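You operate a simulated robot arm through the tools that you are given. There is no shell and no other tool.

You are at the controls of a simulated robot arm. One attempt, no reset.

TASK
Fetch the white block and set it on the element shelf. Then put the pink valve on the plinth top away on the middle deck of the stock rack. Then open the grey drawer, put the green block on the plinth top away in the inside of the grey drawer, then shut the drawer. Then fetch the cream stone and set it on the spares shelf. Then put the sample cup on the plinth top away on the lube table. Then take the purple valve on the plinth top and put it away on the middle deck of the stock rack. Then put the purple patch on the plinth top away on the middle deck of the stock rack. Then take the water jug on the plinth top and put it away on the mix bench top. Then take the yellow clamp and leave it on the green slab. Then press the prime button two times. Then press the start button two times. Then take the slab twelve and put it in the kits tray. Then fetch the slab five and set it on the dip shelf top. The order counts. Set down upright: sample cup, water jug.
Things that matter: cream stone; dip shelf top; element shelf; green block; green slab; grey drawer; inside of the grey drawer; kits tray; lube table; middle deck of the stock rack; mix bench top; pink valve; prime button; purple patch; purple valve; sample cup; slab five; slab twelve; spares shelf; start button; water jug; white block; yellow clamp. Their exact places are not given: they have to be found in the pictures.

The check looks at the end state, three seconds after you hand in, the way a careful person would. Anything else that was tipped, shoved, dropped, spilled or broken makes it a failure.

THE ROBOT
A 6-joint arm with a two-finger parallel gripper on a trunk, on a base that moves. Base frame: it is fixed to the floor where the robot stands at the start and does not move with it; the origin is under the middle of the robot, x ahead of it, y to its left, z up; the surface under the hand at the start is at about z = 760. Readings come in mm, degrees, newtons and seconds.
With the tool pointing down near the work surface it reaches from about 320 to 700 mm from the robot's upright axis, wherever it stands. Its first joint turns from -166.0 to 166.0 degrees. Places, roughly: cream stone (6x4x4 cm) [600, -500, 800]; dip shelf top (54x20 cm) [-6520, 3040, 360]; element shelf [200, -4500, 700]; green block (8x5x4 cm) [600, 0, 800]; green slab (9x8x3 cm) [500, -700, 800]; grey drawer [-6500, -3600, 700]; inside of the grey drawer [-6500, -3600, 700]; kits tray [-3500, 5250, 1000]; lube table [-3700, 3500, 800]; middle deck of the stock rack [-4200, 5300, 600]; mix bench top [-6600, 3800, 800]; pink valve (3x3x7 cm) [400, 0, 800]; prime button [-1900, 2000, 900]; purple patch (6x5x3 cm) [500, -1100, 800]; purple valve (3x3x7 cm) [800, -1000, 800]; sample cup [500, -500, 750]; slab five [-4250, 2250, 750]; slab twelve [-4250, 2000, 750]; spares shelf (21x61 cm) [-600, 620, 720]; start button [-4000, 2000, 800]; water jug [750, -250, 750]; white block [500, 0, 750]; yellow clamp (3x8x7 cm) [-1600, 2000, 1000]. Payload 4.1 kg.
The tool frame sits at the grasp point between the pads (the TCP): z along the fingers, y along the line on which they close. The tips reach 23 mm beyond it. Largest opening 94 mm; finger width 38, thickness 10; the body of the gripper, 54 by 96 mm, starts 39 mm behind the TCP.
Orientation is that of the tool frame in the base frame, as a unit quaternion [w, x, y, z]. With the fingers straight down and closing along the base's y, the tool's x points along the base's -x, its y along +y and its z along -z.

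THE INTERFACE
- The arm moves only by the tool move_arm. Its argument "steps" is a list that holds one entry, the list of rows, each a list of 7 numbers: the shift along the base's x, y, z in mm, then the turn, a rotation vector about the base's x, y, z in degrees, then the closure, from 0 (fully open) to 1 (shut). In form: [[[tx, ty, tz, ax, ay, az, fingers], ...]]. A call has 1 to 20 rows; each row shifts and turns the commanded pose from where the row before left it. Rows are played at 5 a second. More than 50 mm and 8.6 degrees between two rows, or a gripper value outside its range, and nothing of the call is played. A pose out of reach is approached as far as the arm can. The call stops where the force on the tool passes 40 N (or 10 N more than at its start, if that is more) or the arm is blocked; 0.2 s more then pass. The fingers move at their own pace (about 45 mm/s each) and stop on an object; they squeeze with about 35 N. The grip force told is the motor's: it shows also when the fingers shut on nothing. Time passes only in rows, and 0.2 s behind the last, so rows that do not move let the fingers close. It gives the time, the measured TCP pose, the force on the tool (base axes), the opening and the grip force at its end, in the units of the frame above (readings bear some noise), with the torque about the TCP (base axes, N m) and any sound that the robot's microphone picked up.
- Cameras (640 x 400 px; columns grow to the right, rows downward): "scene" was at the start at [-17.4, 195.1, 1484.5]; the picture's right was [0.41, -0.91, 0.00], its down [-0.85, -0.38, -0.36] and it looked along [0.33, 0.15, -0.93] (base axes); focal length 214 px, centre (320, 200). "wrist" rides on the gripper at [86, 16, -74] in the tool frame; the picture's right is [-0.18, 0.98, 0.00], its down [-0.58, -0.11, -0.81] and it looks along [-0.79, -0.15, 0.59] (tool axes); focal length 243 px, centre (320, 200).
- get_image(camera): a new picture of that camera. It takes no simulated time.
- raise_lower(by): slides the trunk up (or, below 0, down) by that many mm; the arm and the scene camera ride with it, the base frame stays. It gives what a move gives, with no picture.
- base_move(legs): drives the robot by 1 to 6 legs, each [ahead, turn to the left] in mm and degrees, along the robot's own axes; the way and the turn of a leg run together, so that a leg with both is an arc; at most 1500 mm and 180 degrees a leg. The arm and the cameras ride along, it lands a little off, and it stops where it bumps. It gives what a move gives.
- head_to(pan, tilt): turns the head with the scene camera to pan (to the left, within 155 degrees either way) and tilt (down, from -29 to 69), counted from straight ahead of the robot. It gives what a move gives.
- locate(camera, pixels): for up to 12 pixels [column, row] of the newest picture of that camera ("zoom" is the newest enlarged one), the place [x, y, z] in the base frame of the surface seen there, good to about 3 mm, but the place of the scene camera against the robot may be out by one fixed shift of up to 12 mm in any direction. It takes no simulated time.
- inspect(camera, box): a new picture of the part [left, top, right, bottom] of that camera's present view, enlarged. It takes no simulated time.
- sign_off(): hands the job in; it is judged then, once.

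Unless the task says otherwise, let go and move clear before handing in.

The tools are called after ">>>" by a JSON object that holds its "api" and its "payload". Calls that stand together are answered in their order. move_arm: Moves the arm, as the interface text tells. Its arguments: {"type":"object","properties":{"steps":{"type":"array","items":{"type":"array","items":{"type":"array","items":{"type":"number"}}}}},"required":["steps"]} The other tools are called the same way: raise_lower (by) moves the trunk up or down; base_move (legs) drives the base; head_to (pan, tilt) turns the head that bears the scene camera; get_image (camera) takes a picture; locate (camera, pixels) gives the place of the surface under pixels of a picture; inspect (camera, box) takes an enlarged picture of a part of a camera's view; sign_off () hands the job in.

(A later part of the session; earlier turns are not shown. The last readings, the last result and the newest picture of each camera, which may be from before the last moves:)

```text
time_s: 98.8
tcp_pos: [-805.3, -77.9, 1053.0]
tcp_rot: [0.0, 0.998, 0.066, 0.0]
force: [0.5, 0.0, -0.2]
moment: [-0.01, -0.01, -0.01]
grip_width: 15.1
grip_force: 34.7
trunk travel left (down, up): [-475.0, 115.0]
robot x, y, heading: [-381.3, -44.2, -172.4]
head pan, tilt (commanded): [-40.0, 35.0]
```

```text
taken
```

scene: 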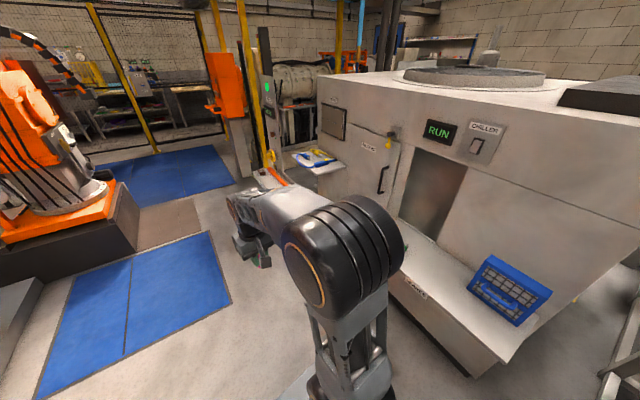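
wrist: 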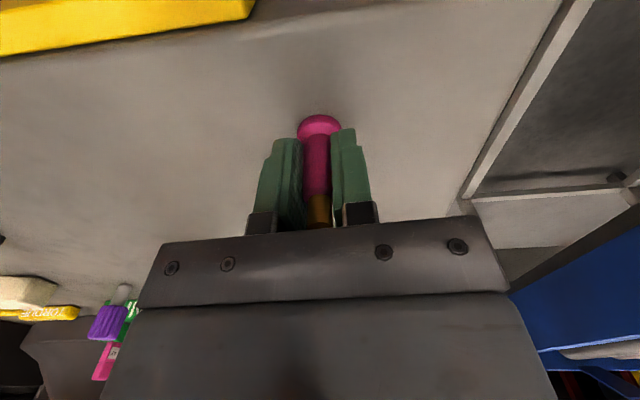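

The white machine with the spares shelf is on the right, and the aisle runs ahead between the mats and the control stand (column ~420,200). I'll locate the obstacles.

>>> {"api": "locate", "payload": {"camera": "scene", "pixels": [[465, 375], [410, 275], [520, 345], [318, 175], [300, 160], [235, 290], [95, 345], [140, 260], [180, 205], [245, 180], [160, 150], [300, 385]]}}

>>> {"api": "head_to", "payload": {"pan": 0, "tilt": 25}}

>>> {"api": "get_image", "payload": {"camera": "scene"}}

>>> {"api": "locate", "payload": {"camera": "scene", "pixels": [[150, 335], [210, 310], [335, 325], [240, 240], [300, 200], [375, 215], [385, 205], [410, 210], [395, 235], [435, 240], [400, 100], [310, 215]]}}

>>> {"api": "inspect", "payload": {"camera": "scene", "box": [300, 80, 560, 250]}}

```text
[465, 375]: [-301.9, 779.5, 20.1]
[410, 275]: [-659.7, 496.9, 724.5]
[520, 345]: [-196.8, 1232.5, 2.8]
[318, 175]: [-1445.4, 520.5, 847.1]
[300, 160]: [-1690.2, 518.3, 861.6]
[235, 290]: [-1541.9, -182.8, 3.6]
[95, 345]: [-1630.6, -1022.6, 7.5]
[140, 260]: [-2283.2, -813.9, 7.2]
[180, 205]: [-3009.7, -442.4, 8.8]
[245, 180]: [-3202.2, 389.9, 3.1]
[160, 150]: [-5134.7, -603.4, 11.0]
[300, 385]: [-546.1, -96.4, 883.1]
```

```text
time_s: 99.8
tcp_pos: [-805.3, -78.2, 1052.7]
tcp_rot: [0.0, 0.998, 0.065, 0.0]
force: [-0.8, -0.1, -0.5]
moment: [0.01, 0.04, -0.01]
grip_width: 14.8
grip_force: 35.3
trunk travel left (down, up): [-475.0, 115.0]
robot x, y, heading: [-381.6, -39.8, -172.3]
head pan, tilt (commanded): [0.0, 25.0]
```

```text
taken
```

scene: 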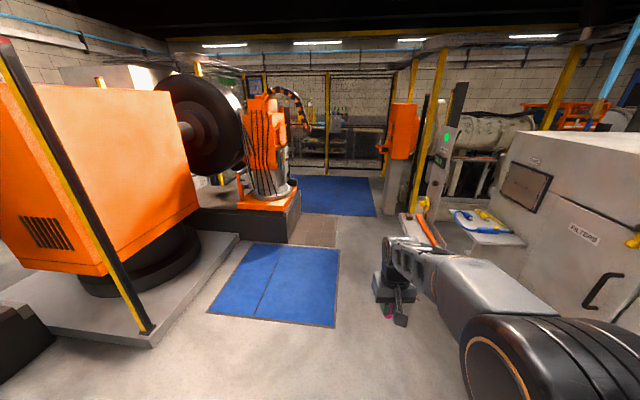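

```text
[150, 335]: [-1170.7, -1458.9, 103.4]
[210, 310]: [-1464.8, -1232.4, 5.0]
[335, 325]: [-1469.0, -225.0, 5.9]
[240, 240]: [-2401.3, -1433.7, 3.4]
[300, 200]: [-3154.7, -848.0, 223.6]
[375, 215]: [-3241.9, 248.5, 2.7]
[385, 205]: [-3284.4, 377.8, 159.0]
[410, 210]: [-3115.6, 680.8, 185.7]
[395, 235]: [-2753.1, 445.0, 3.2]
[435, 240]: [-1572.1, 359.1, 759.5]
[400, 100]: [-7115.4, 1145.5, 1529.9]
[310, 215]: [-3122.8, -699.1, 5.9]
```

```text
2.35 times, centred on (430, 165) of scene
```

zoom: 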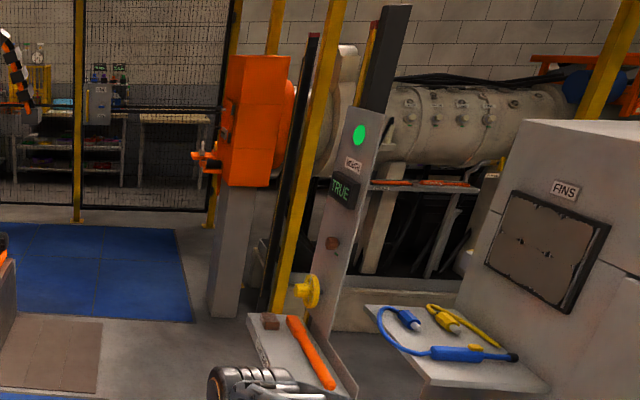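

The aisle along y≈-50 to -100 is clear (mats flat, control stand foot at (-1785,399), its shelf edge y≈359). I'll drive to about (-2350,-80) and look toward +y.

>>> {"api": "base_move", "payload": {"legs": [[0, -6.5], [1500, 0], [470, 0]]}}

>>> {"api": "head_to", "payload": {"pan": -90, "tilt": 20}}

>>> {"api": "get_image", "payload": {"camera": "scene"}}

>>> {"api": "head_to", "payload": {"pan": -40, "tilt": 20}}

>>> {"api": "get_image", "payload": {"camera": "scene"}}

>>> {"api": "head_to", "payload": {"pan": 20, "tilt": 20}}

>>> {"api": "get_image", "payload": {"camera": "scene"}}

```text
time_s: 110.3
tcp_pos: [-2794.6, -86.6, 1051.8]
tcp_rot: [0.0, 1.0, 0.017, -0.001]
force: [0.0, -0.6, 0.2]
moment: [0.01, 0.01, 0.01]
grip_width: 15.2
grip_force: 34.9
trunk travel left (down, up): [-475.0, 115.0]
robot x, y, heading: [-2368.4, -87.4, -178.1]
head pan, tilt (commanded): [0.0, 25.0]
```

```text
time_s: 111.9
tcp_pos: [-2793.5, -87.2, 1052.0]
tcp_rot: [0.001, 1.0, 0.018, -0.001]
force: [-0.1, -0.4, 0.3]
moment: [0.0, -0.02, 0.0]
grip_width: 15.1
grip_force: 35.1
trunk travel left (down, up): [-475.0, 115.0]
robot x, y, heading: [-2368.4, -91.1, -177.9]
head pan, tilt (commanded): [-90.0, 20.0]
```

```text
taken
```

scene: 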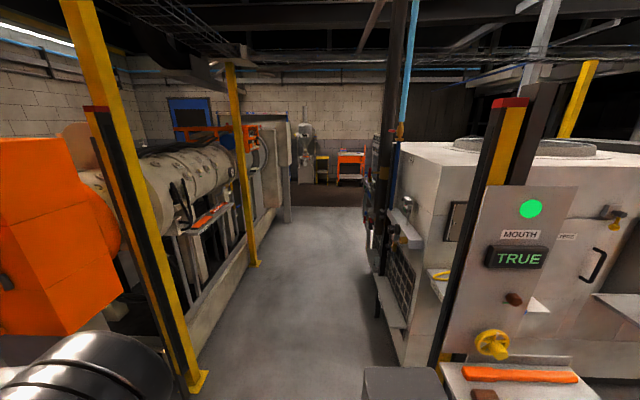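

```text
time_s: 113.1
tcp_pos: [-2794.4, -86.2, 1053.3]
tcp_rot: [0.0, 1.0, 0.018, -0.001]
force: [0.2, 0.7, -0.3]
moment: [0.0, 0.0, 0.02]
grip_width: 15.1
grip_force: 34.6
trunk travel left (down, up): [-475.0, 115.0]
robot x, y, heading: [-2366.6, -92.8, -177.9]
head pan, tilt (commanded): [-40.0, 20.0]
```

```text
taken
```

scene: 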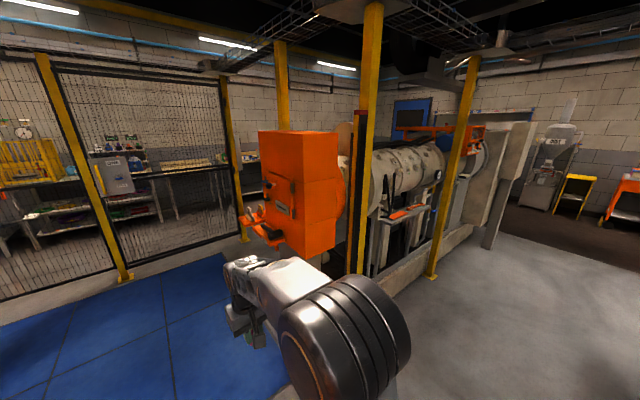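

```text
time_s: 114.4
tcp_pos: [-2792.5, -87.4, 1051.9]
tcp_rot: [0.0, 1.0, 0.017, 0.0]
force: [0.0, 0.1, -0.1]
moment: [0.03, -0.02, 0.02]
grip_width: 15.2
grip_force: 35.4
trunk travel left (down, up): [-475.0, 115.0]
robot x, y, heading: [-2368.1, -90.1, -177.9]
head pan, tilt (commanded): [20.0, 20.0]
```

```text
taken
```

scene: 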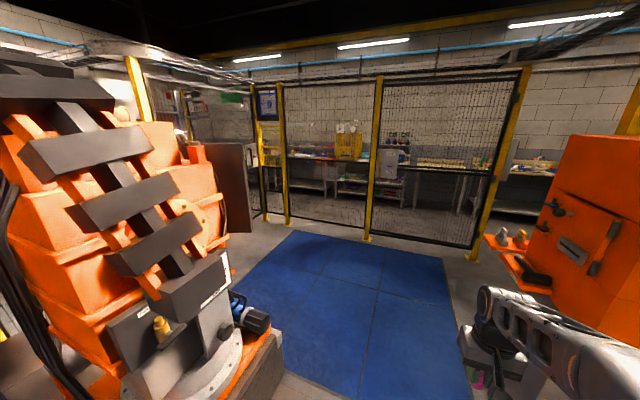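

There's a corridor along +y between the extruder and the white machine. I'll look that way again and locate its boundaries.

>>> {"api": "head_to", "payload": {"pan": -90, "tilt": 30}}

>>> {"api": "get_image", "payload": {"camera": "scene"}}

>>> {"api": "locate", "payload": {"camera": "scene", "pixels": [[200, 328], [258, 222], [378, 250], [400, 330], [290, 178], [360, 165], [225, 320], [425, 370], [460, 340], [445, 365], [335, 140], [310, 150]]}}

```text
time_s: 116.3
tcp_pos: [-2794.2, -88.1, 1053.1]
tcp_rot: [0.0, 1.0, 0.017, 0.001]
force: [0.8, 0.1, 0.0]
moment: [0.01, -0.03, 0.0]
grip_width: 15.2
grip_force: 34.2
trunk travel left (down, up): [-475.0, 115.0]
robot x, y, heading: [-2369.5, -88.2, -177.7]
head pan, tilt (commanded): [-90.0, 30.0]
```

```text
taken
```

scene: 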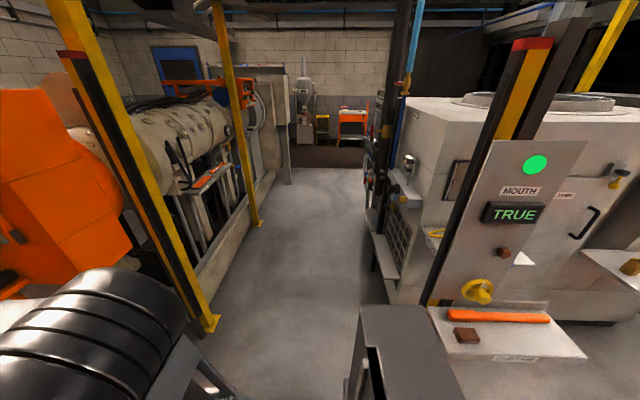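

```text
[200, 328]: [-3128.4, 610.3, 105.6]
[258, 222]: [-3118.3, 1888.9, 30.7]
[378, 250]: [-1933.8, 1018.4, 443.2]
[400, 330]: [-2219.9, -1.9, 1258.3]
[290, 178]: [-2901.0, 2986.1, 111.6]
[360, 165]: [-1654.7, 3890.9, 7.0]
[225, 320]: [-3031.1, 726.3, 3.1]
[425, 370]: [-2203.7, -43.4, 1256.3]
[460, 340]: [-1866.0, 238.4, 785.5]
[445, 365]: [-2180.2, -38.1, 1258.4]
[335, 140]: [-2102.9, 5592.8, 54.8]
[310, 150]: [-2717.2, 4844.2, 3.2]
```

The corridor spans x≈-3050 to -1930 and stays clear up to y≈4500. I'll turn right and drive up along x≈-2450.

>>> {"api": "base_move", "payload": {"legs": [[0, -89.7], [1500, 0], [1100, 0]]}}

>>> {"api": "head_to", "payload": {"pan": 0, "tilt": 20}}

>>> {"api": "get_image", "payload": {"camera": "scene"}}

>>> {"api": "head_to", "payload": {"pan": 60, "tilt": 20}}

>>> {"api": "get_image", "payload": {"camera": "scene"}}

>>> {"api": "head_to", "payload": {"pan": -90, "tilt": 25}}

>>> {"api": "get_image", "payload": {"camera": "scene"}}

```text
time_s: 132.9
tcp_pos: [-2400.8, 2969.7, 1053.7]
tcp_rot: [0.0, 0.713, -0.702, 0.0]
force: [0.0, 0.3, 0.1]
moment: [0.04, 0.0, 0.0]
grip_width: 14.9
grip_force: 34.8
trunk travel left (down, up): [-475.0, 115.0]
robot x, y, heading: [-2411.7, 2544.6, 91.0]
head pan, tilt (commanded): [-90.0, 30.0]
```

```text
time_s: 134.6
tcp_pos: [-2401.5, 2968.1, 1052.6]
tcp_rot: [0.0, 0.713, -0.701, 0.0]
force: [0.0, -0.1, -0.7]
moment: [0.02, -0.02, 0.0]
grip_width: 15.1
grip_force: 35.3
trunk travel left (down, up): [-475.0, 115.0]
robot x, y, heading: [-2407.3, 2544.1, 90.9]
head pan, tilt (commanded): [0.0, 20.0]
```

```text
taken
```

scene: 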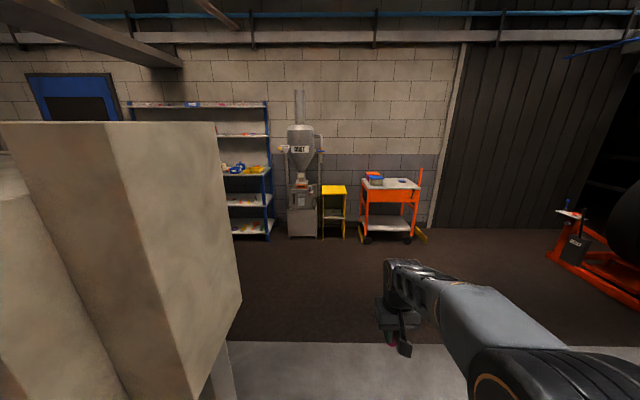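

```text
time_s: 135.9
tcp_pos: [-2400.7, 2969.3, 1052.3]
tcp_rot: [-0.001, 0.713, -0.701, 0.0]
force: [-0.2, 0.1, 0.7]
moment: [-0.01, -0.02, -0.01]
grip_width: 15.0
grip_force: 35.5
trunk travel left (down, up): [-475.0, 115.0]
robot x, y, heading: [-2410.9, 2541.4, 91.0]
head pan, tilt (commanded): [60.0, 20.0]
```

```text
taken
```

scene: 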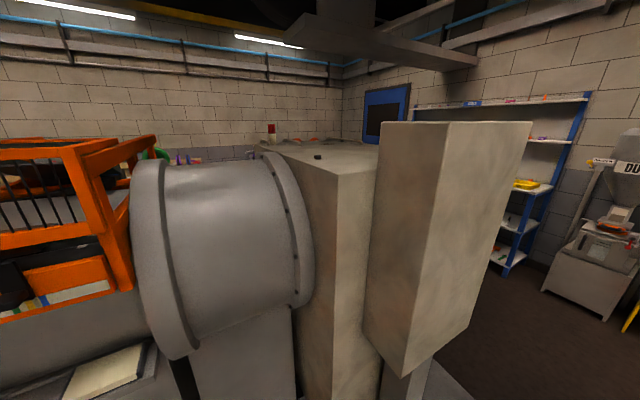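

```text
time_s: 138.2
tcp_pos: [-2401.5, 2968.7, 1052.6]
tcp_rot: [0.0, 0.713, -0.701, 0.0]
force: [0.2, 0.3, -0.4]
moment: [-0.04, 0.04, 0.01]
grip_width: 15.1
grip_force: 35.1
trunk travel left (down, up): [-475.0, 115.0]
robot x, y, heading: [-2408.7, 2544.0, 90.8]
head pan, tilt (commanded): [-90.0, 25.0]
```

```text
taken
```

scene: 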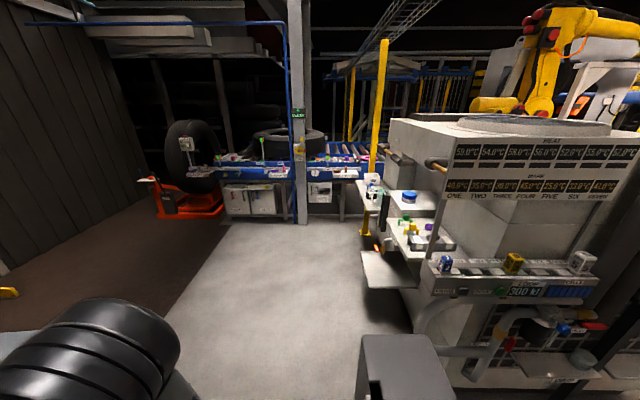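

The stock rack is the shelving with blue posts, seen in the first picture at (195,170). I'll drive ahead 1500 mm past the tall grey block and look at the rack.

>>> {"api": "base_move", "payload": {"legs": [[1500, 0]]}}

>>> {"api": "head_to", "payload": {"pan": 55, "tilt": 22}}

>>> {"api": "get_image", "payload": {"camera": "scene"}}

>>> {"api": "locate", "payload": {"camera": "scene", "pixels": [[320, 200], [200, 200], [250, 230], [350, 150], [400, 200], [300, 300], [150, 250], [100, 300], [450, 250], [200, 130], [300, 120], [270, 180]]}}

```text
time_s: 145.6
tcp_pos: [-2434.2, 4460.3, 1053.1]
tcp_rot: [0.0, 0.715, -0.699, 0.0]
force: [0.8, 0.0, -0.2]
moment: [0.03, 0.06, 0.03]
grip_width: 15.2
grip_force: 35.2
trunk travel left (down, up): [-475.0, 115.0]
robot x, y, heading: [-2442.0, 4037.7, 91.5]
head pan, tilt (commanded): [-90.0, 25.0]
```

```text
time_s: 147.9
tcp_pos: [-2435.4, 4460.4, 1053.2]
tcp_rot: [0.0, 0.716, -0.699, 0.0]
force: [0.2, -0.1, -0.7]
moment: [-0.01, -0.02, 0.02]
grip_width: 14.8
grip_force: 34.6
trunk travel left (down, up): [-475.0, 115.0]
robot x, y, heading: [-2443.0, 4037.7, 91.4]
head pan, tilt (commanded): [55.0, 22.0]
```

```text
taken
```

scene: 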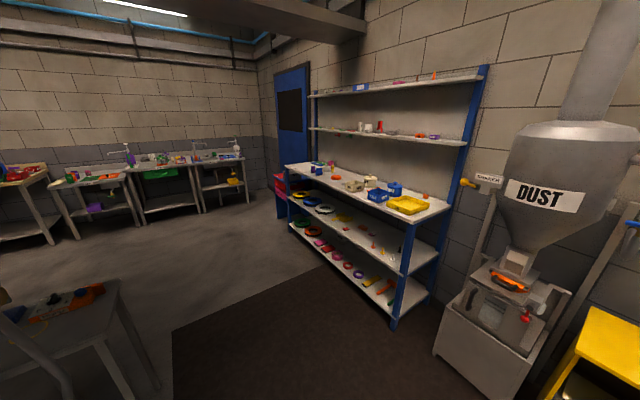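

```text
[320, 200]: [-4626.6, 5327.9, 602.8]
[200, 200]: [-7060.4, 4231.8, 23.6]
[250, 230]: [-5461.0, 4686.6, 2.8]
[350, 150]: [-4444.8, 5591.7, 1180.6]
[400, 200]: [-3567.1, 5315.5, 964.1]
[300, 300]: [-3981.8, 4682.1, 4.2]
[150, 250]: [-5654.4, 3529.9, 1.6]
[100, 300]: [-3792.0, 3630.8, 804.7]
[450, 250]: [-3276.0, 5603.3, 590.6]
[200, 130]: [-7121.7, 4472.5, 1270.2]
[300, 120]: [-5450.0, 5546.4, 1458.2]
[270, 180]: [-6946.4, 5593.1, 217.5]
```

The rack is ahead-left: its middle deck is around z≈600 under the counter at z≈960. I'll zoom in and locate its edges.

>>> {"api": "inspect", "payload": {"camera": "scene", "box": [270, 60, 500, 330]}}

>>> {"api": "inspect", "payload": {"camera": "scene", "box": [280, 150, 450, 256]}}

>>> {"api": "locate", "payload": {"camera": "zoom", "pixels": [[485, 260], [60, 170], [230, 225], [400, 300], [510, 350], [350, 220], [500, 220], [250, 260], [300, 250], [450, 320], [60, 140], [480, 180]]}}

```text
1.48 times, centred on (385, 195) of scene
```

zoom: 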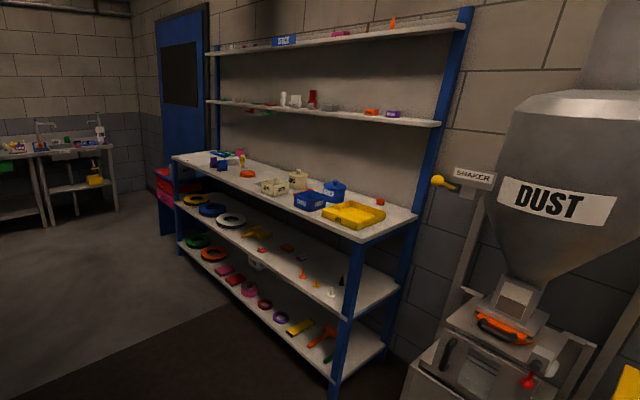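

```text
3.76 times, centred on (365, 203) of scene
```

zoom: 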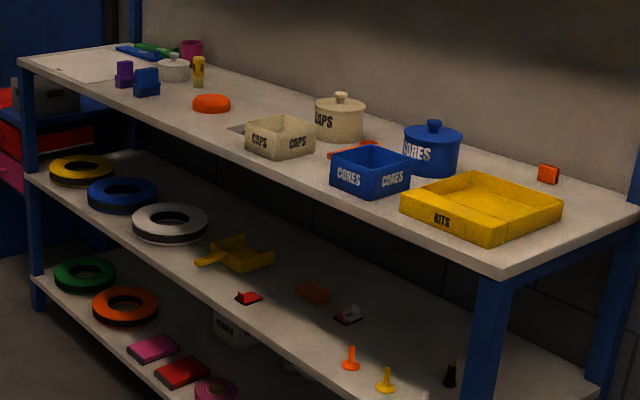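

```text
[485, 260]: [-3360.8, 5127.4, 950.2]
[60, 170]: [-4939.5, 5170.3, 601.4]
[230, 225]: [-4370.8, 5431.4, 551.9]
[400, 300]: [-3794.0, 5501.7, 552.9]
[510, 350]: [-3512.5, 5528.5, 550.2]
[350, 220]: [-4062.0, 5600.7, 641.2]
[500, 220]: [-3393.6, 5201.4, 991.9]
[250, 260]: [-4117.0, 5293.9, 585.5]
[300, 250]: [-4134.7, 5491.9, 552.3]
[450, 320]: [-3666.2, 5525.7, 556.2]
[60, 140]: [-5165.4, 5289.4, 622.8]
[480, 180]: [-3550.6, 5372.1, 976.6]
```

The middle deck is at z≈552 with rings at left and small valves at right. I'll locate front edges and items to choose a free spot.

>>> {"api": "locate", "payload": {"camera": "zoom", "pixels": [[350, 368], [385, 390], [450, 383], [347, 316], [312, 292], [248, 298], [30, 180], [100, 218], [200, 275], [300, 345], [360, 395], [240, 330]]}}

>>> {"api": "locate", "payload": {"camera": "zoom", "pixels": [[20, 62], [150, 118], [300, 190], [400, 235], [495, 278], [635, 215], [480, 300], [590, 385], [170, 240], [30, 90], [280, 310], [330, 330]]}}

```text
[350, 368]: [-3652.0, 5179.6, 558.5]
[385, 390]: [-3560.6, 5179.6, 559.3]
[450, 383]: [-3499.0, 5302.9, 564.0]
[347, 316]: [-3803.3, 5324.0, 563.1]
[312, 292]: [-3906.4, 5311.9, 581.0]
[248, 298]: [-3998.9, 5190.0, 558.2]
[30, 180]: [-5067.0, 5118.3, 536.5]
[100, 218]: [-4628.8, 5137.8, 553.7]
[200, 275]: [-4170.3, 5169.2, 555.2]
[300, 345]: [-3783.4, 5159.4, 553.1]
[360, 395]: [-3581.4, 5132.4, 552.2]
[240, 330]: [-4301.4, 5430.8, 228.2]
```

```text
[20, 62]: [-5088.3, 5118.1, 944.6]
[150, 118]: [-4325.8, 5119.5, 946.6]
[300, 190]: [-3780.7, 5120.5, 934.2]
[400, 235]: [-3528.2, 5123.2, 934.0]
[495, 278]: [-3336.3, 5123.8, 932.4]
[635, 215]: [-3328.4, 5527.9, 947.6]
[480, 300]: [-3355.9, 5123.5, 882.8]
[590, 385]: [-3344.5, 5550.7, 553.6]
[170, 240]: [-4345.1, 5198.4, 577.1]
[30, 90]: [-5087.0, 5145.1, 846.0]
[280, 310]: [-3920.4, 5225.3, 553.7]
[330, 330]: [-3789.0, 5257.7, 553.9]
```

The deck and counter front edges coincide at y≈5122, with z 552 and about 932 for the counter's edge underside, so I must know how tall the wrist is above the TCP. I'll look at the arm with the head.

>>> {"api": "head_to", "payload": {"pan": -20, "tilt": 50}}

>>> {"api": "get_image", "payload": {"camera": "scene"}}

>>> {"api": "inspect", "payload": {"camera": "scene", "box": [300, 60, 520, 300]}}

```text
time_s: 149.4
tcp_pos: [-2434.6, 4461.7, 1052.7]
tcp_rot: [0.0, 0.715, -0.699, 0.0]
force: [-0.8, -0.1, 0.0]
moment: [-0.01, 0.03, -0.01]
grip_width: 15.4
grip_force: 35.1
trunk travel left (down, up): [-475.0, 115.0]
robot x, y, heading: [-2440.0, 4037.2, 91.3]
head pan, tilt (commanded): [-20.0, 50.0]
```

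```text
taken
```

scene: 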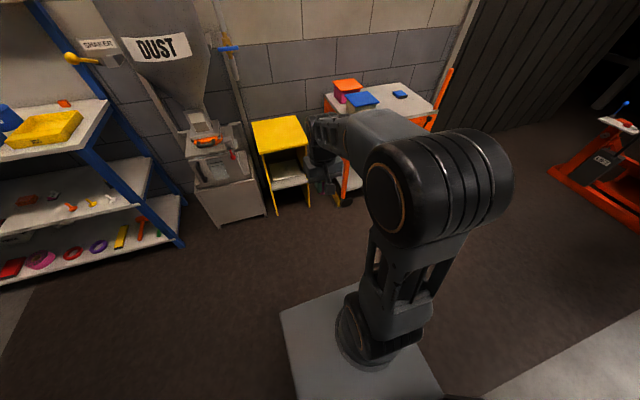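

```text
1.67 times, centred on (410, 180) of scene
```

zoom: 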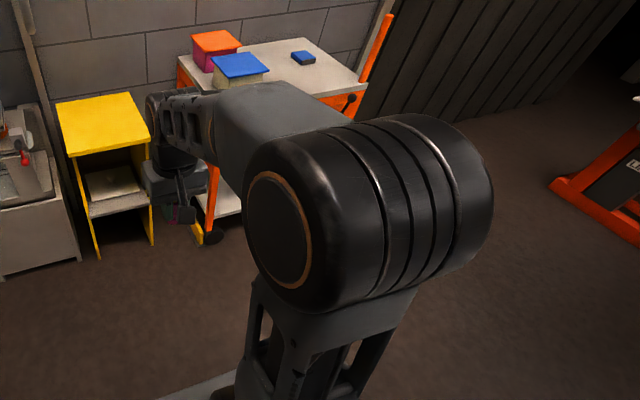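

>>> {"api": "locate", "payload": {"camera": "zoom", "pixels": [[390, 130], [270, 95], [220, 110], [175, 93], [155, 100], [155, 120], [160, 160], [180, 180], [180, 205], [330, 220], [250, 210], [460, 200]]}}

>>> {"api": "locate", "payload": {"camera": "scene", "pixels": [[360, 325], [390, 340], [285, 305], [325, 120], [320, 150], [320, 165], [325, 185], [440, 130], [370, 120], [345, 115], [400, 260], [340, 130]]}}

```text
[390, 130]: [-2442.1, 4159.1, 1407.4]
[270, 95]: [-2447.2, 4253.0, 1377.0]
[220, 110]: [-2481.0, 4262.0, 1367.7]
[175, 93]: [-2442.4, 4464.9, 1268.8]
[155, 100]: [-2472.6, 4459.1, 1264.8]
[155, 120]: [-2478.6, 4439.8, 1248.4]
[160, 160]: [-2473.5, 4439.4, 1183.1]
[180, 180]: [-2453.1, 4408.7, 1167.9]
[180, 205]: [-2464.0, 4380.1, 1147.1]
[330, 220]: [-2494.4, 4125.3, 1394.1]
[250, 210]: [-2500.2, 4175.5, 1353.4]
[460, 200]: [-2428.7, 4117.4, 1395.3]
```

```text
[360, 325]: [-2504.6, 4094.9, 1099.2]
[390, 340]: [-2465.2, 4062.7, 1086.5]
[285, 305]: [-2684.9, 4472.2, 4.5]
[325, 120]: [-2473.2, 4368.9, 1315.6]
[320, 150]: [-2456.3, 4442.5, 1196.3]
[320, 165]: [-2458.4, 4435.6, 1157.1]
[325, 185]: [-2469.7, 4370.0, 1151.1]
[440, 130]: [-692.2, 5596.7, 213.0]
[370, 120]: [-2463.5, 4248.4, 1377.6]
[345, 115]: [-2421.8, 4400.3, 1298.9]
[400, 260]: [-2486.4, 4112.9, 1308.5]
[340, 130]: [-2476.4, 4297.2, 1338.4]
```

The wrist top is only ~215 mm above the TCP and the forearm ~285 mm at 160 mm behind, so with the trunk fully lowered the vertical tool fits under the counter. I'll drive to about (-3745,4500) and face the rack.

>>> {"api": "base_move", "payload": {"legs": [[0, 69], [1383, 0], [0, -70.4]]}}

>>> {"api": "head_to", "payload": {"pan": 0, "tilt": 40}}

>>> {"api": "get_image", "payload": {"camera": "scene"}}

```text
time_s: 162.3
tcp_pos: [-3740.7, 4873.5, 1053.1]
tcp_rot: [0.0, 0.723, -0.691, 0.0]
force: [0.0, -0.1, 1.0]
moment: [0.0, 0.0, 0.02]
grip_width: 15.1
grip_force: 35.1
trunk travel left (down, up): [-475.0, 115.0]
robot x, y, heading: [-3740.6, 4448.1, 92.6]
head pan, tilt (commanded): [-20.0, 50.0]
```

```text
time_s: 163.2
tcp_pos: [-3740.8, 4872.8, 1053.7]
tcp_rot: [-0.001, 0.723, -0.69, 0.001]
force: [0.0, -0.7, -0.4]
moment: [-0.01, 0.03, 0.01]
grip_width: 15.1
grip_force: 35.0
trunk travel left (down, up): [-475.0, 115.0]
robot x, y, heading: [-3736.3, 4446.8, 92.5]
head pan, tilt (commanded): [0.0, 40.0]
```

```text
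taken
```

scene: 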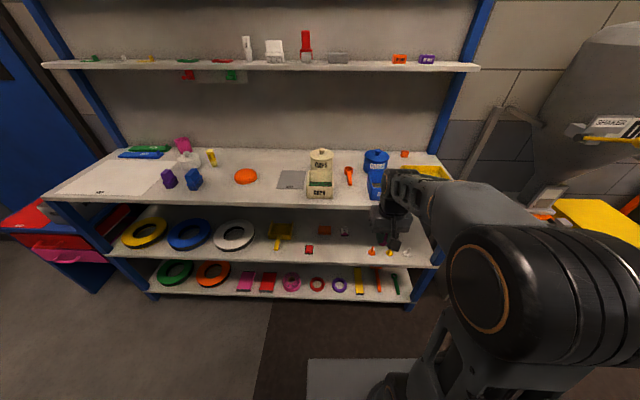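

I'm facing the rack now. I'll zoom and locate the middle-deck items and edges around (340,240).

>>> {"api": "inspect", "payload": {"camera": "scene", "box": [260, 180, 440, 293]}}

>>> {"api": "locate", "payload": {"camera": "zoom", "pixels": [[170, 245], [230, 185], [305, 190], [398, 258], [460, 260], [515, 262], [300, 290], [350, 270], [230, 220], [300, 70], [300, 85], [350, 230]]}}

```text
3.54 times, centred on (350, 236) of scene
```

zoom: 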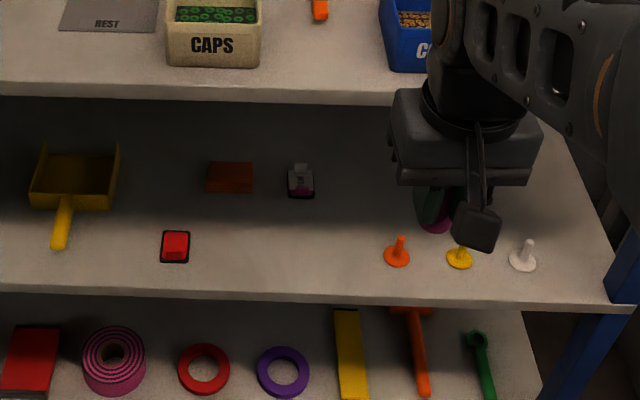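

```text
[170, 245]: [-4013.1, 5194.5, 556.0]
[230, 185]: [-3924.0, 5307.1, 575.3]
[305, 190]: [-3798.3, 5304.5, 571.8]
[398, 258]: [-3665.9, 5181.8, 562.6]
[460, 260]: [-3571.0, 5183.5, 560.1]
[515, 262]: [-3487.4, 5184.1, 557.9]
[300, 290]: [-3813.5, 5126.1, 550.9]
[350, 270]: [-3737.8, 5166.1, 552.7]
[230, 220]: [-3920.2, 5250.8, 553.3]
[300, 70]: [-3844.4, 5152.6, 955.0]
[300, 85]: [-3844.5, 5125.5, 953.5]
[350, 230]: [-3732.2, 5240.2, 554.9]
```

I'll set the pink valve at about (-3757,5190), next to the other valves. First I'll lower the trunk fully while still clear of the rack.

>>> {"api": "raise_lower", "payload": {"by": -440}}

>>> {"api": "get_image", "payload": {"camera": "scene"}}

>>> {"api": "get_image", "payload": {"camera": "wrist"}}

```text
refused: -440 is not a number from -400 to 400
```

```text
taken
```

scene: 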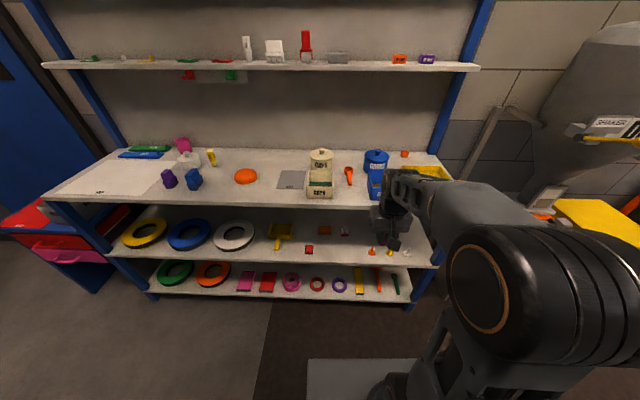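

```text
taken
```

wrist: 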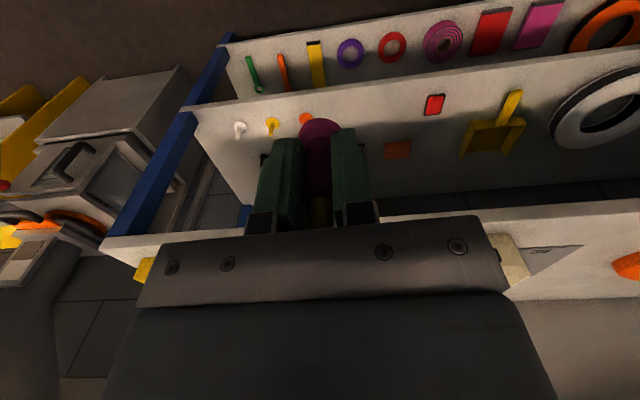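

The trunk moves at most 400 mm per call, so I'll lower it in two steps.

>>> {"api": "raise_lower", "payload": {"by": -400}}

>>> {"api": "raise_lower", "payload": {"by": -60}}

>>> {"api": "get_image", "payload": {"camera": "scene"}}

>>> {"api": "get_image", "payload": {"camera": "wrist"}}

```text
time_s: 167.0
tcp_pos: [-3740.3, 4873.1, 653.8]
tcp_rot: [-0.001, 0.723, -0.691, 0.0]
force: [-0.1, -0.1, 0.3]
moment: [-0.02, -0.01, -0.02]
grip_width: 15.0
grip_force: 34.4
trunk travel left (down, up): [-75.0, 515.0]
robot x, y, heading: [-3743.1, 4451.6, 92.6]
head pan, tilt (commanded): [0.0, 40.0]
```

```text
time_s: 168.0
tcp_pos: [-3740.9, 4872.0, 593.3]
tcp_rot: [0.0, 0.723, -0.691, -0.001]
force: [0.5, -0.5, -0.4]
moment: [0.02, 0.0, 0.01]
grip_width: 15.0
grip_force: 35.1
trunk travel left (down, up): [-15.0, 575.0]
robot x, y, heading: [-3738.7, 4450.5, 92.5]
head pan, tilt (commanded): [0.0, 40.0]
```

```text
taken
```

scene: 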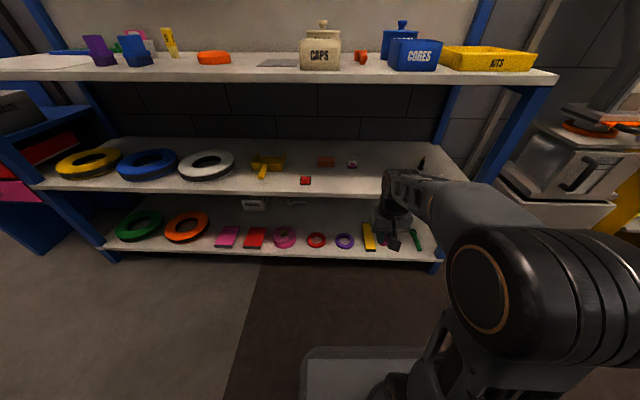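

```text
taken
```

wrist: 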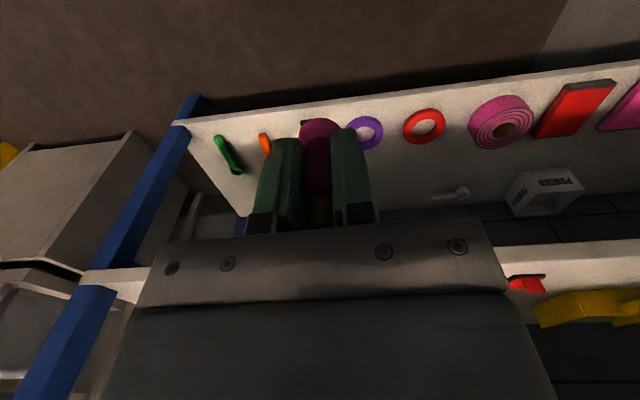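

Trunk is down; TCP z≈593. I'll raise the hand to z≈630, roll forward 200 mm, and check.

>>> {"api": "move_arm", "payload": {"steps": [[[0, 0, 37, 0, 0, 0, 1], [0, 0, 0, 0, 0, 0, 1]]]}}

>>> {"api": "base_move", "payload": {"legs": [[195, 0]]}}

>>> {"api": "get_image", "payload": {"camera": "scene"}}

>>> {"api": "get_image", "payload": {"camera": "wrist"}}

```text
time_s: 168.6
tcp_pos: [-3741.1, 4874.2, 628.2]
tcp_rot: [0.0, 0.723, -0.691, 0.0]
force: [-0.3, 0.1, -0.1]
moment: [-0.01, -0.03, 0.01]
grip_width: 15.0
grip_force: 35.1
trunk travel left (down, up): [-15.0, 575.0]
robot x, y, heading: [-3737.9, 4447.0, 92.6]
head pan, tilt (commanded): [0.0, 40.0]
```

```text
time_s: 170.2
tcp_pos: [-3749.8, 5071.2, 629.6]
tcp_rot: [0.0, 0.724, -0.69, 0.0]
force: [-0.5, -0.2, -0.6]
moment: [0.01, 0.01, 0.01]
grip_width: 15.2
grip_force: 34.7
trunk travel left (down, up): [-15.0, 575.0]
robot x, y, heading: [-3746.2, 4647.4, 92.7]
head pan, tilt (commanded): [0.0, 40.0]
```

```text
taken
```

scene: 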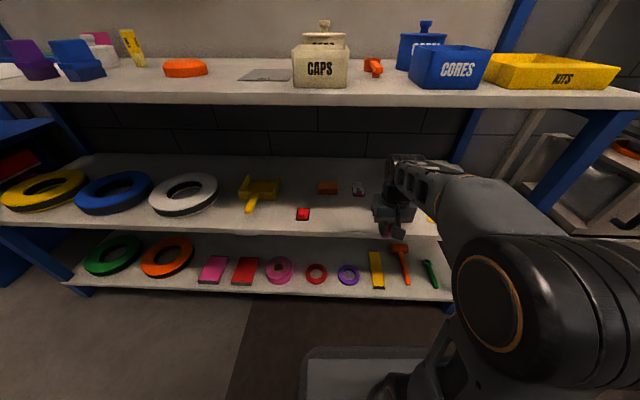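

```text
taken
```

wrist: 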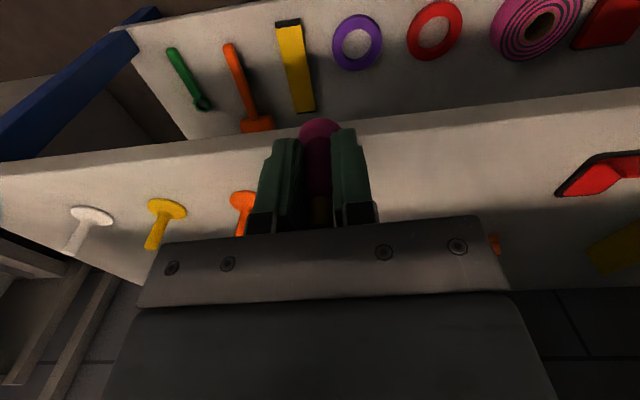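

The valve is just about to pass over the deck's front edge. I'll locate the orange valve and deck edge from the wrist camera.

>>> {"api": "locate", "payload": {"camera": "wrist", "pixels": [[243, 198], [400, 140], [400, 118], [450, 150], [240, 145], [165, 205], [580, 190], [500, 120], [380, 160], [318, 128]]}}

>>> {"api": "locate", "payload": {"camera": "scene", "pixels": [[300, 100], [300, 85], [300, 104], [250, 104], [400, 105], [355, 230], [355, 220], [303, 214]]}}

```text
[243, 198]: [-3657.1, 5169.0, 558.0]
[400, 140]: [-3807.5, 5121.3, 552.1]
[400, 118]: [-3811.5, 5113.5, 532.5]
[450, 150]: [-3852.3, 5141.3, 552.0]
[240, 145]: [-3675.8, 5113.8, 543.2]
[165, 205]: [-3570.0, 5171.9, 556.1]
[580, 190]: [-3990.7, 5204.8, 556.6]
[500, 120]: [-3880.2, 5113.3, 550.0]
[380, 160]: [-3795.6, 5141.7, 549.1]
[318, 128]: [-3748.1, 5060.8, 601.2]
```

```text
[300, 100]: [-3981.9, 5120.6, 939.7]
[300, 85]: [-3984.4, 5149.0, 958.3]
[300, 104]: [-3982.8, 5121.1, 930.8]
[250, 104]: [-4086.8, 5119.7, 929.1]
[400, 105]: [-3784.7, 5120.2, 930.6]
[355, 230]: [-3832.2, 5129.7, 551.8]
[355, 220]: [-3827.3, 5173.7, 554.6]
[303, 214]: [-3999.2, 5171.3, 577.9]
```

Deck z≈551.5, front edge y≈5115, counter underside ≈928. I'll move in to (-3755,5187) while dipping to z≈610.

>>> {"api": "move_arm", "payload": {"steps": [[[0, 0, -18, 0, 0, 0, 1], [-1, 30, 0, 0, 0, 0, 1], [-2, 30, 0, 0, 0, 0, 1], [-2, 30, 0, 0, 0, 0, 1], [-1, 26, 0, 0, 0, 0, 1], [0, 0, 0, 0, 0, 0, 1]]]}}

>>> {"api": "get_image", "payload": {"camera": "scene"}}

>>> {"api": "get_image", "payload": {"camera": "wrist"}}

```text
time_s: 171.6
tcp_pos: [-3755.4, 5187.1, 612.0]
tcp_rot: [0.0, 0.723, -0.691, 0.0]
force: [-0.5, 0.3, 0.0]
moment: [-0.01, 0.0, 0.0]
grip_width: 14.9
grip_force: 35.1
trunk travel left (down, up): [-15.0, 575.0]
robot x, y, heading: [-3746.2, 4647.0, 92.4]
head pan, tilt (commanded): [0.0, 40.0]
```

```text
taken
```

scene: 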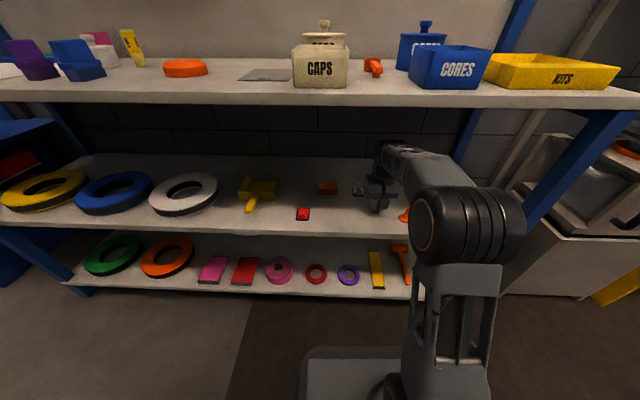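

```text
taken
```

wrist: 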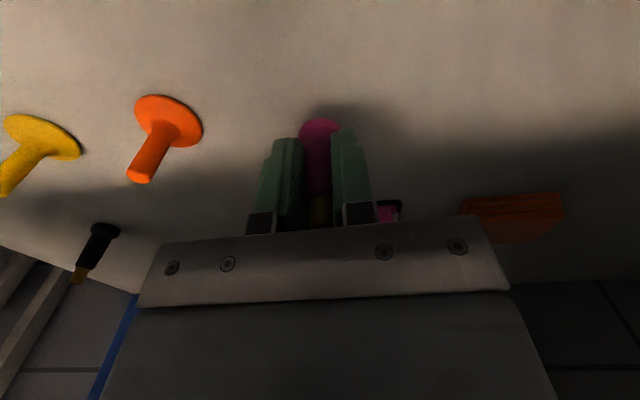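

The valve hangs over free deck space. Lowering 21 mm, then feeling for contact.

>>> {"api": "move_arm", "payload": {"steps": [[[0, 0, -12, 0, 0, 0, 1], [0, 0, -9, 0, 0, 0, 1], [0, 0, -1, 0, 0, 0, 1], [0, 0, 0, 0, 0, 0, 1]]]}}

```text
time_s: 172.6
tcp_pos: [-3756.0, 5189.3, 589.8]
tcp_rot: [0.001, 0.724, -0.69, 0.001]
force: [0.0, 0.7, 0.5]
moment: [0.01, -0.01, 0.01]
grip_width: 15.1
grip_force: 35.1
trunk travel left (down, up): [-15.0, 575.0]
robot x, y, heading: [-3747.9, 4645.1, 92.8]
head pan, tilt (commanded): [0.0, 40.0]
```

>>> {"api": "move_arm", "payload": {"steps": [[[0, 0, -1, 0, 0, 0, 1], [0, 0, -1, 0, 0, 0, 1], [0, 0, 0, 0, 0, 0, 1]]]}}

>>> {"api": "get_image", "payload": {"camera": "wrist"}}

```text
time_s: 173.4
tcp_pos: [-3756.1, 5187.8, 589.1]
tcp_rot: [-0.001, 0.723, -0.691, 0.001]
force: [1.1, 0.0, 0.4]
moment: [0.03, -0.02, -0.02]
grip_width: 15.0
grip_force: 35.1
trunk travel left (down, up): [-15.0, 575.0]
robot x, y, heading: [-3750.0, 4645.4, 92.8]
head pan, tilt (commanded): [0.0, 40.0]
```

```text
taken
```

wrist: 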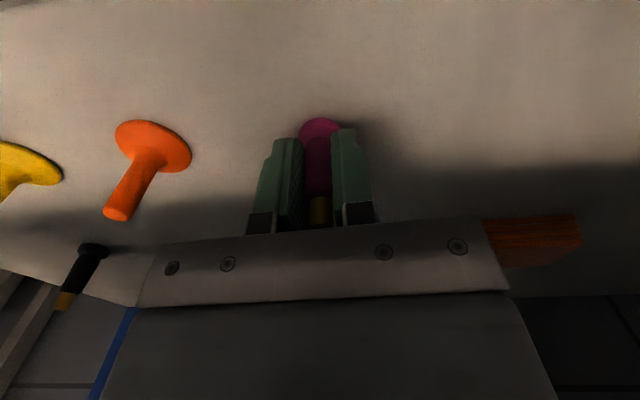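

Still no contact force; lowering a little further.

>>> {"api": "move_arm", "payload": {"steps": [[[0, 0, -1, 0, 0, 0, 1], [0, 0, -1, 0, 0, 0, 1], [0, 0, 0, 0, 0, 0, 1]]]}}

```text
time_s: 174.2
tcp_pos: [-3756.7, 5187.4, 588.9]
tcp_rot: [-0.002, 0.724, -0.69, -0.001]
force: [-0.5, -2.7, 18.2]
moment: [0.02, 0.05, -0.02]
grip_width: 15.1
grip_force: 34.8
trunk travel left (down, up): [-15.0, 575.0]
robot x, y, heading: [-3744.3, 4646.7, 92.8]
head pan, tilt (commanded): [0.0, 40.0]
```

Contact at 18 N. I'll relax 1 mm, open to ~50 mm, and pull straight back out.

>>> {"api": "move_arm", "payload": {"steps": [[[0, 0, 1, 0, 0, 0, 1], [0, 0, 0, 0, 0, 0, 0.45], [0, 0, 0, 0, 0, 0, 0.45], [0, 0, 0, 0, 0, 0, 0.45], [0, 0, 0, 0, 0, 0, 0.45]]]}}

>>> {"api": "get_image", "payload": {"camera": "wrist"}}

```text
time_s: 175.4
tcp_pos: [-3756.2, 5187.6, 586.8]
tcp_rot: [0.0, 0.724, -0.69, -0.001]
force: [-0.1, 0.5, -0.3]
moment: [0.05, -0.03, 0.0]
grip_width: 51.9
grip_force: 0.0
trunk travel left (down, up): [-15.0, 575.0]
robot x, y, heading: [-3748.5, 4646.3, 92.7]
head pan, tilt (commanded): [0.0, 40.0]
```

```text
taken
```

wrist: 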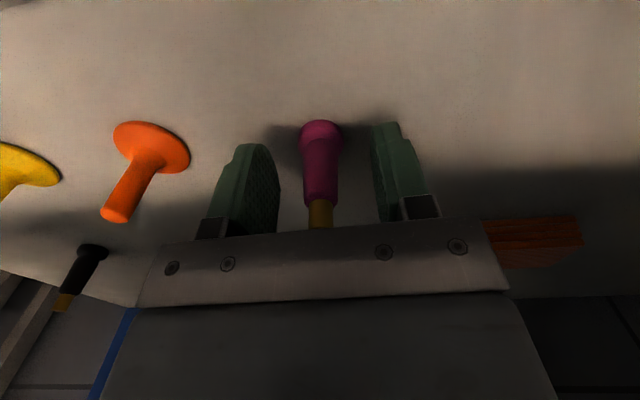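

The valve stands on its flange between the open fingers. Pulling straight back out of the rack.

>>> {"api": "move_arm", "payload": {"steps": [[[0.5, -15, 0, 0, 0, 0, 0.45], [1, -25, 0, 0, 0, 0, 0.45], [1, -30, 0, 0, 0, 0, 0.45], [1, -30, 0, 0, 0, 0, 0.45], [1, -30, 0, 0, 0, 0, 0.45], [0, -30, 20, 0, 0, 0, 0], [0, -30, 20, 0, 0, 0, 0]]]}}

>>> {"api": "get_image", "payload": {"camera": "wrist"}}

>>> {"api": "get_image", "payload": {"camera": "scene"}}

```text
time_s: 177.0
tcp_pos: [-3751.5, 4997.3, 627.5]
tcp_rot: [0.001, 0.723, -0.69, 0.0]
force: [-0.6, -0.1, -0.1]
moment: [-0.02, 0.0, -0.02]
grip_width: 93.9
grip_force: 0.0
trunk travel left (down, up): [-15.0, 575.0]
robot x, y, heading: [-3745.9, 4645.1, 92.6]
head pan, tilt (commanded): [0.0, 40.0]
```

```text
taken
```

wrist: 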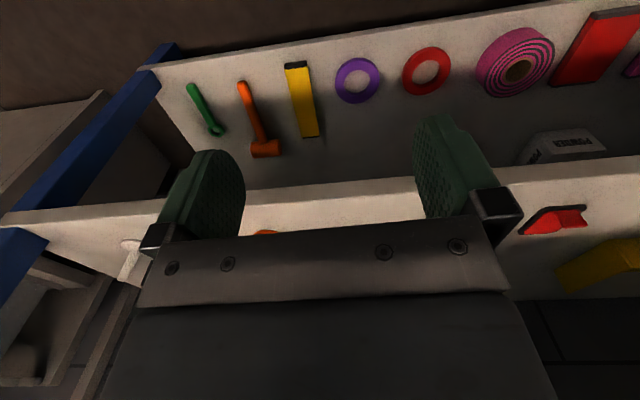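

```text
taken
```

scene: 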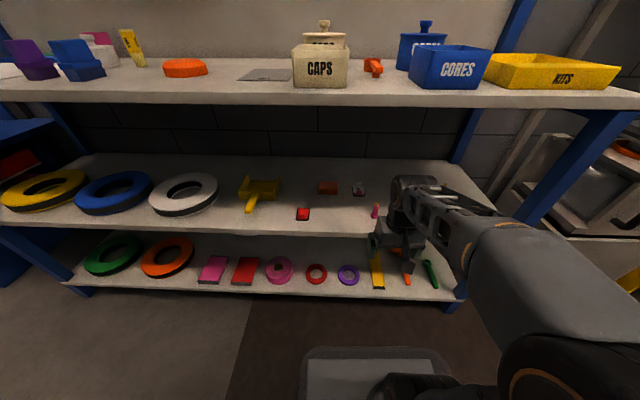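

The pink valve stands on the middle deck at scene (375,210). Now I'll back out, raise the trunk, and head back to the plinth.

>>> {"api": "base_move", "payload": {"legs": [[-280, 0]]}}

>>> {"api": "raise_lower", "payload": {"by": 400}}

>>> {"api": "raise_lower", "payload": {"by": 60}}

>>> {"api": "base_move", "payload": {"legs": [[0, -109.5], [1350, 0], [0, -72]]}}

```text
time_s: 178.9
tcp_pos: [-3737.3, 4714.8, 625.9]
tcp_rot: [0.0, 0.722, -0.691, -0.001]
force: [0.1, 0.2, -0.3]
moment: [0.0, 0.01, 0.0]
grip_width: 93.9
grip_force: 0.1
trunk travel left (down, up): [-15.0, 575.0]
robot x, y, heading: [-3732.9, 4367.1, 92.3]
head pan, tilt (commanded): [0.0, 40.0]
```

```text
time_s: 182.8
tcp_pos: [-3736.9, 4715.8, 1026.1]
tcp_rot: [-0.001, 0.722, -0.691, -0.001]
force: [-0.9, 0.2, 0.8]
moment: [0.02, 0.02, -0.02]
grip_width: 93.9
grip_force: 0.1
trunk travel left (down, up): [-415.0, 175.0]
robot x, y, heading: [-3733.9, 4367.6, 92.4]
head pan, tilt (commanded): [0.0, 40.0]
```

```text
time_s: 183.8
tcp_pos: [-3737.1, 4714.6, 1085.5]
tcp_rot: [0.001, 0.722, -0.692, 0.0]
force: [-0.2, -0.6, 0.6]
moment: [0.0, 0.03, 0.0]
grip_width: 94.1
grip_force: 0.0
trunk travel left (down, up): [-475.0, 115.0]
robot x, y, heading: [-3738.4, 4367.3, 92.6]
head pan, tilt (commanded): [0.0, 40.0]
```

```text
time_s: 198.1
tcp_pos: [-2476.0, 3636.1, 1087.4]
tcp_rot: [0.001, 0.7, 0.714, 0.0]
force: [-0.7, -0.9, -1.3]
moment: [-0.01, 0.01, 0.0]
grip_width: 94.2
grip_force: 0.0
trunk travel left (down, up): [-475.0, 115.0]
robot x, y, heading: [-2466.3, 3986.0, -89.0]
head pan, tilt (commanded): [0.0, 40.0]
```

Now at (-2466,3986,-89°). Driving down the corridor and then toward the plinth.

>>> {"api": "base_move", "payload": {"legs": [[1500, 0], [1500, 0], [1050, 0]]}}

>>> {"api": "base_move", "payload": {"legs": [[0, 89]]}}

```text
time_s: 217.4
tcp_pos: [-2380.7, -381.2, 1086.0]
tcp_rot: [0.0, 0.703, 0.712, 0.0]
force: [-0.3, -0.6, 0.4]
moment: [0.0, 0.01, -0.03]
grip_width: 94.3
grip_force: 0.0
trunk travel left (down, up): [-475.0, 115.0]
robot x, y, heading: [-2372.3, -34.0, -89.3]
head pan, tilt (commanded): [0.0, 40.0]
```

```text
time_s: 221.6
tcp_pos: [-2023.1, -46.5, 1085.8]
tcp_rot: [0.0, 0.003, 1.0, 0.0]
force: [-0.7, 0.3, 0.4]
moment: [0.0, -0.02, 0.04]
grip_width: 93.9
grip_force: 0.1
trunk travel left (down, up): [-475.0, 115.0]
robot x, y, heading: [-2373.2, -31.7, -0.5]
head pan, tilt (commanded): [0.0, 40.0]
```

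Facing +x at (-2373,-32). Driving 2330 mm to the plinth.

>>> {"api": "base_move", "payload": {"legs": [[1500, 0], [840, 0]]}}

>>> {"api": "get_image", "payload": {"camera": "wrist"}}

>>> {"api": "get_image", "payload": {"camera": "scene"}}

```text
time_s: 233.2
tcp_pos: [347.6, -117.5, 1086.8]
tcp_rot: [0.0, 0.021, 1.0, 0.0]
force: [-0.4, 0.8, -0.1]
moment: [-0.03, -0.03, -0.01]
grip_width: 93.7
grip_force: 0.1
trunk travel left (down, up): [-475.0, 115.0]
robot x, y, heading: [-2.0, -91.3, -2.5]
head pan, tilt (commanded): [0.0, 40.0]
```

```text
taken
```

wrist: 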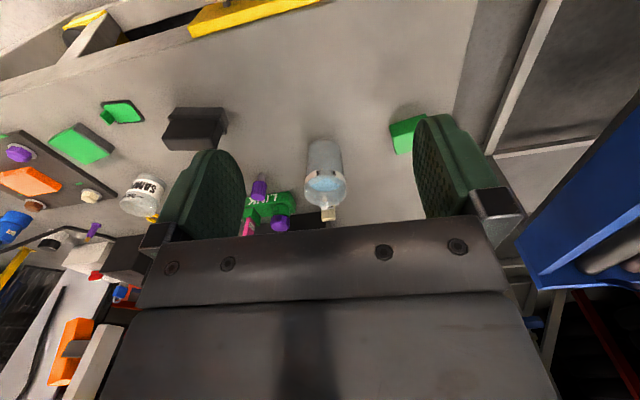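

```text
taken
```

scene: 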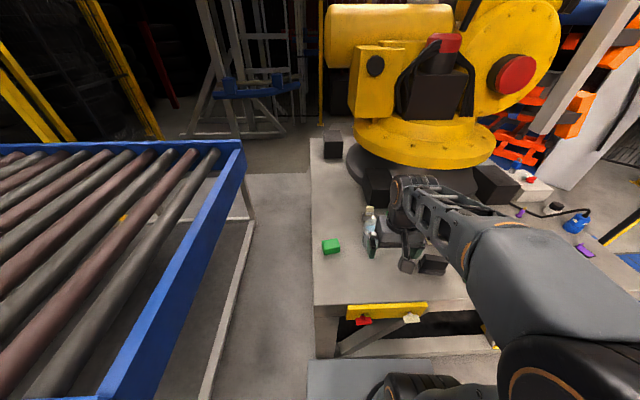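

The green block is at scene (332,246), around (575,0). I'll move the hand toward it for a closer look.

>>> {"api": "move_arm", "payload": {"steps": [[[32, 23, -28, 0, 0, 0, 0], [32, 23, -28, 0, 0, 0, 0], [32, 23, -28, 0, 0, 0, 0], [32, 23, -28, 0, 0, 0, 0], [32, 23, -28, 0, 0, 0, 0], [0, 0, 0, 0, 0, 0, 0]]]}}

>>> {"api": "inspect", "payload": {"camera": "wrist", "box": [220, 50, 440, 190]}}

```text
time_s: 234.6
tcp_pos: [507.6, -1.3, 944.2]
tcp_rot: [0.0, 0.021, 1.0, 0.0]
force: [-0.6, 0.1, -1.0]
moment: [-0.03, 0.01, -0.03]
grip_width: 94.1
grip_force: 0.0
trunk travel left (down, up): [-475.0, 115.0]
robot x, y, heading: [0.8, -90.4, -2.4]
head pan, tilt (commanded): [0.0, 40.0]
```

```text
2.86 times, centred on (330, 120) of wrist
```

zoom: 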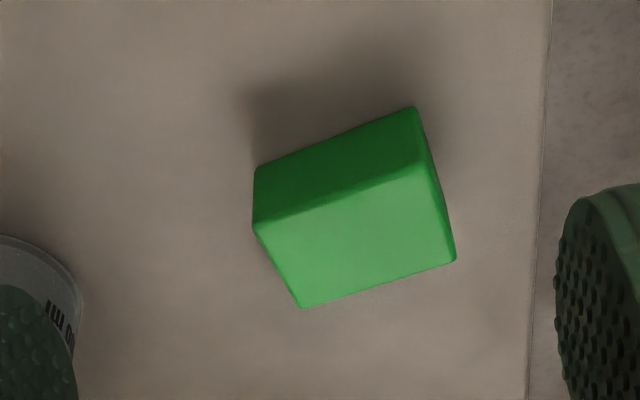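

>>> {"api": "locate", "payload": {"camera": "zoom", "pixels": [[258, 232], [428, 165], [450, 258], [303, 303], [258, 170], [412, 112], [350, 240], [545, 200], [70, 330]]}}

```text
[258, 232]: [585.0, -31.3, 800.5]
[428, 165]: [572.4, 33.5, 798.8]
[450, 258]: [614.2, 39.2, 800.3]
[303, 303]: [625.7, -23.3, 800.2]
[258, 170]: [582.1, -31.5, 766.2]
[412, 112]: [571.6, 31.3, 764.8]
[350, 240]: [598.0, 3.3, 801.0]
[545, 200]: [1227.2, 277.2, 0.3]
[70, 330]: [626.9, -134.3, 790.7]
```

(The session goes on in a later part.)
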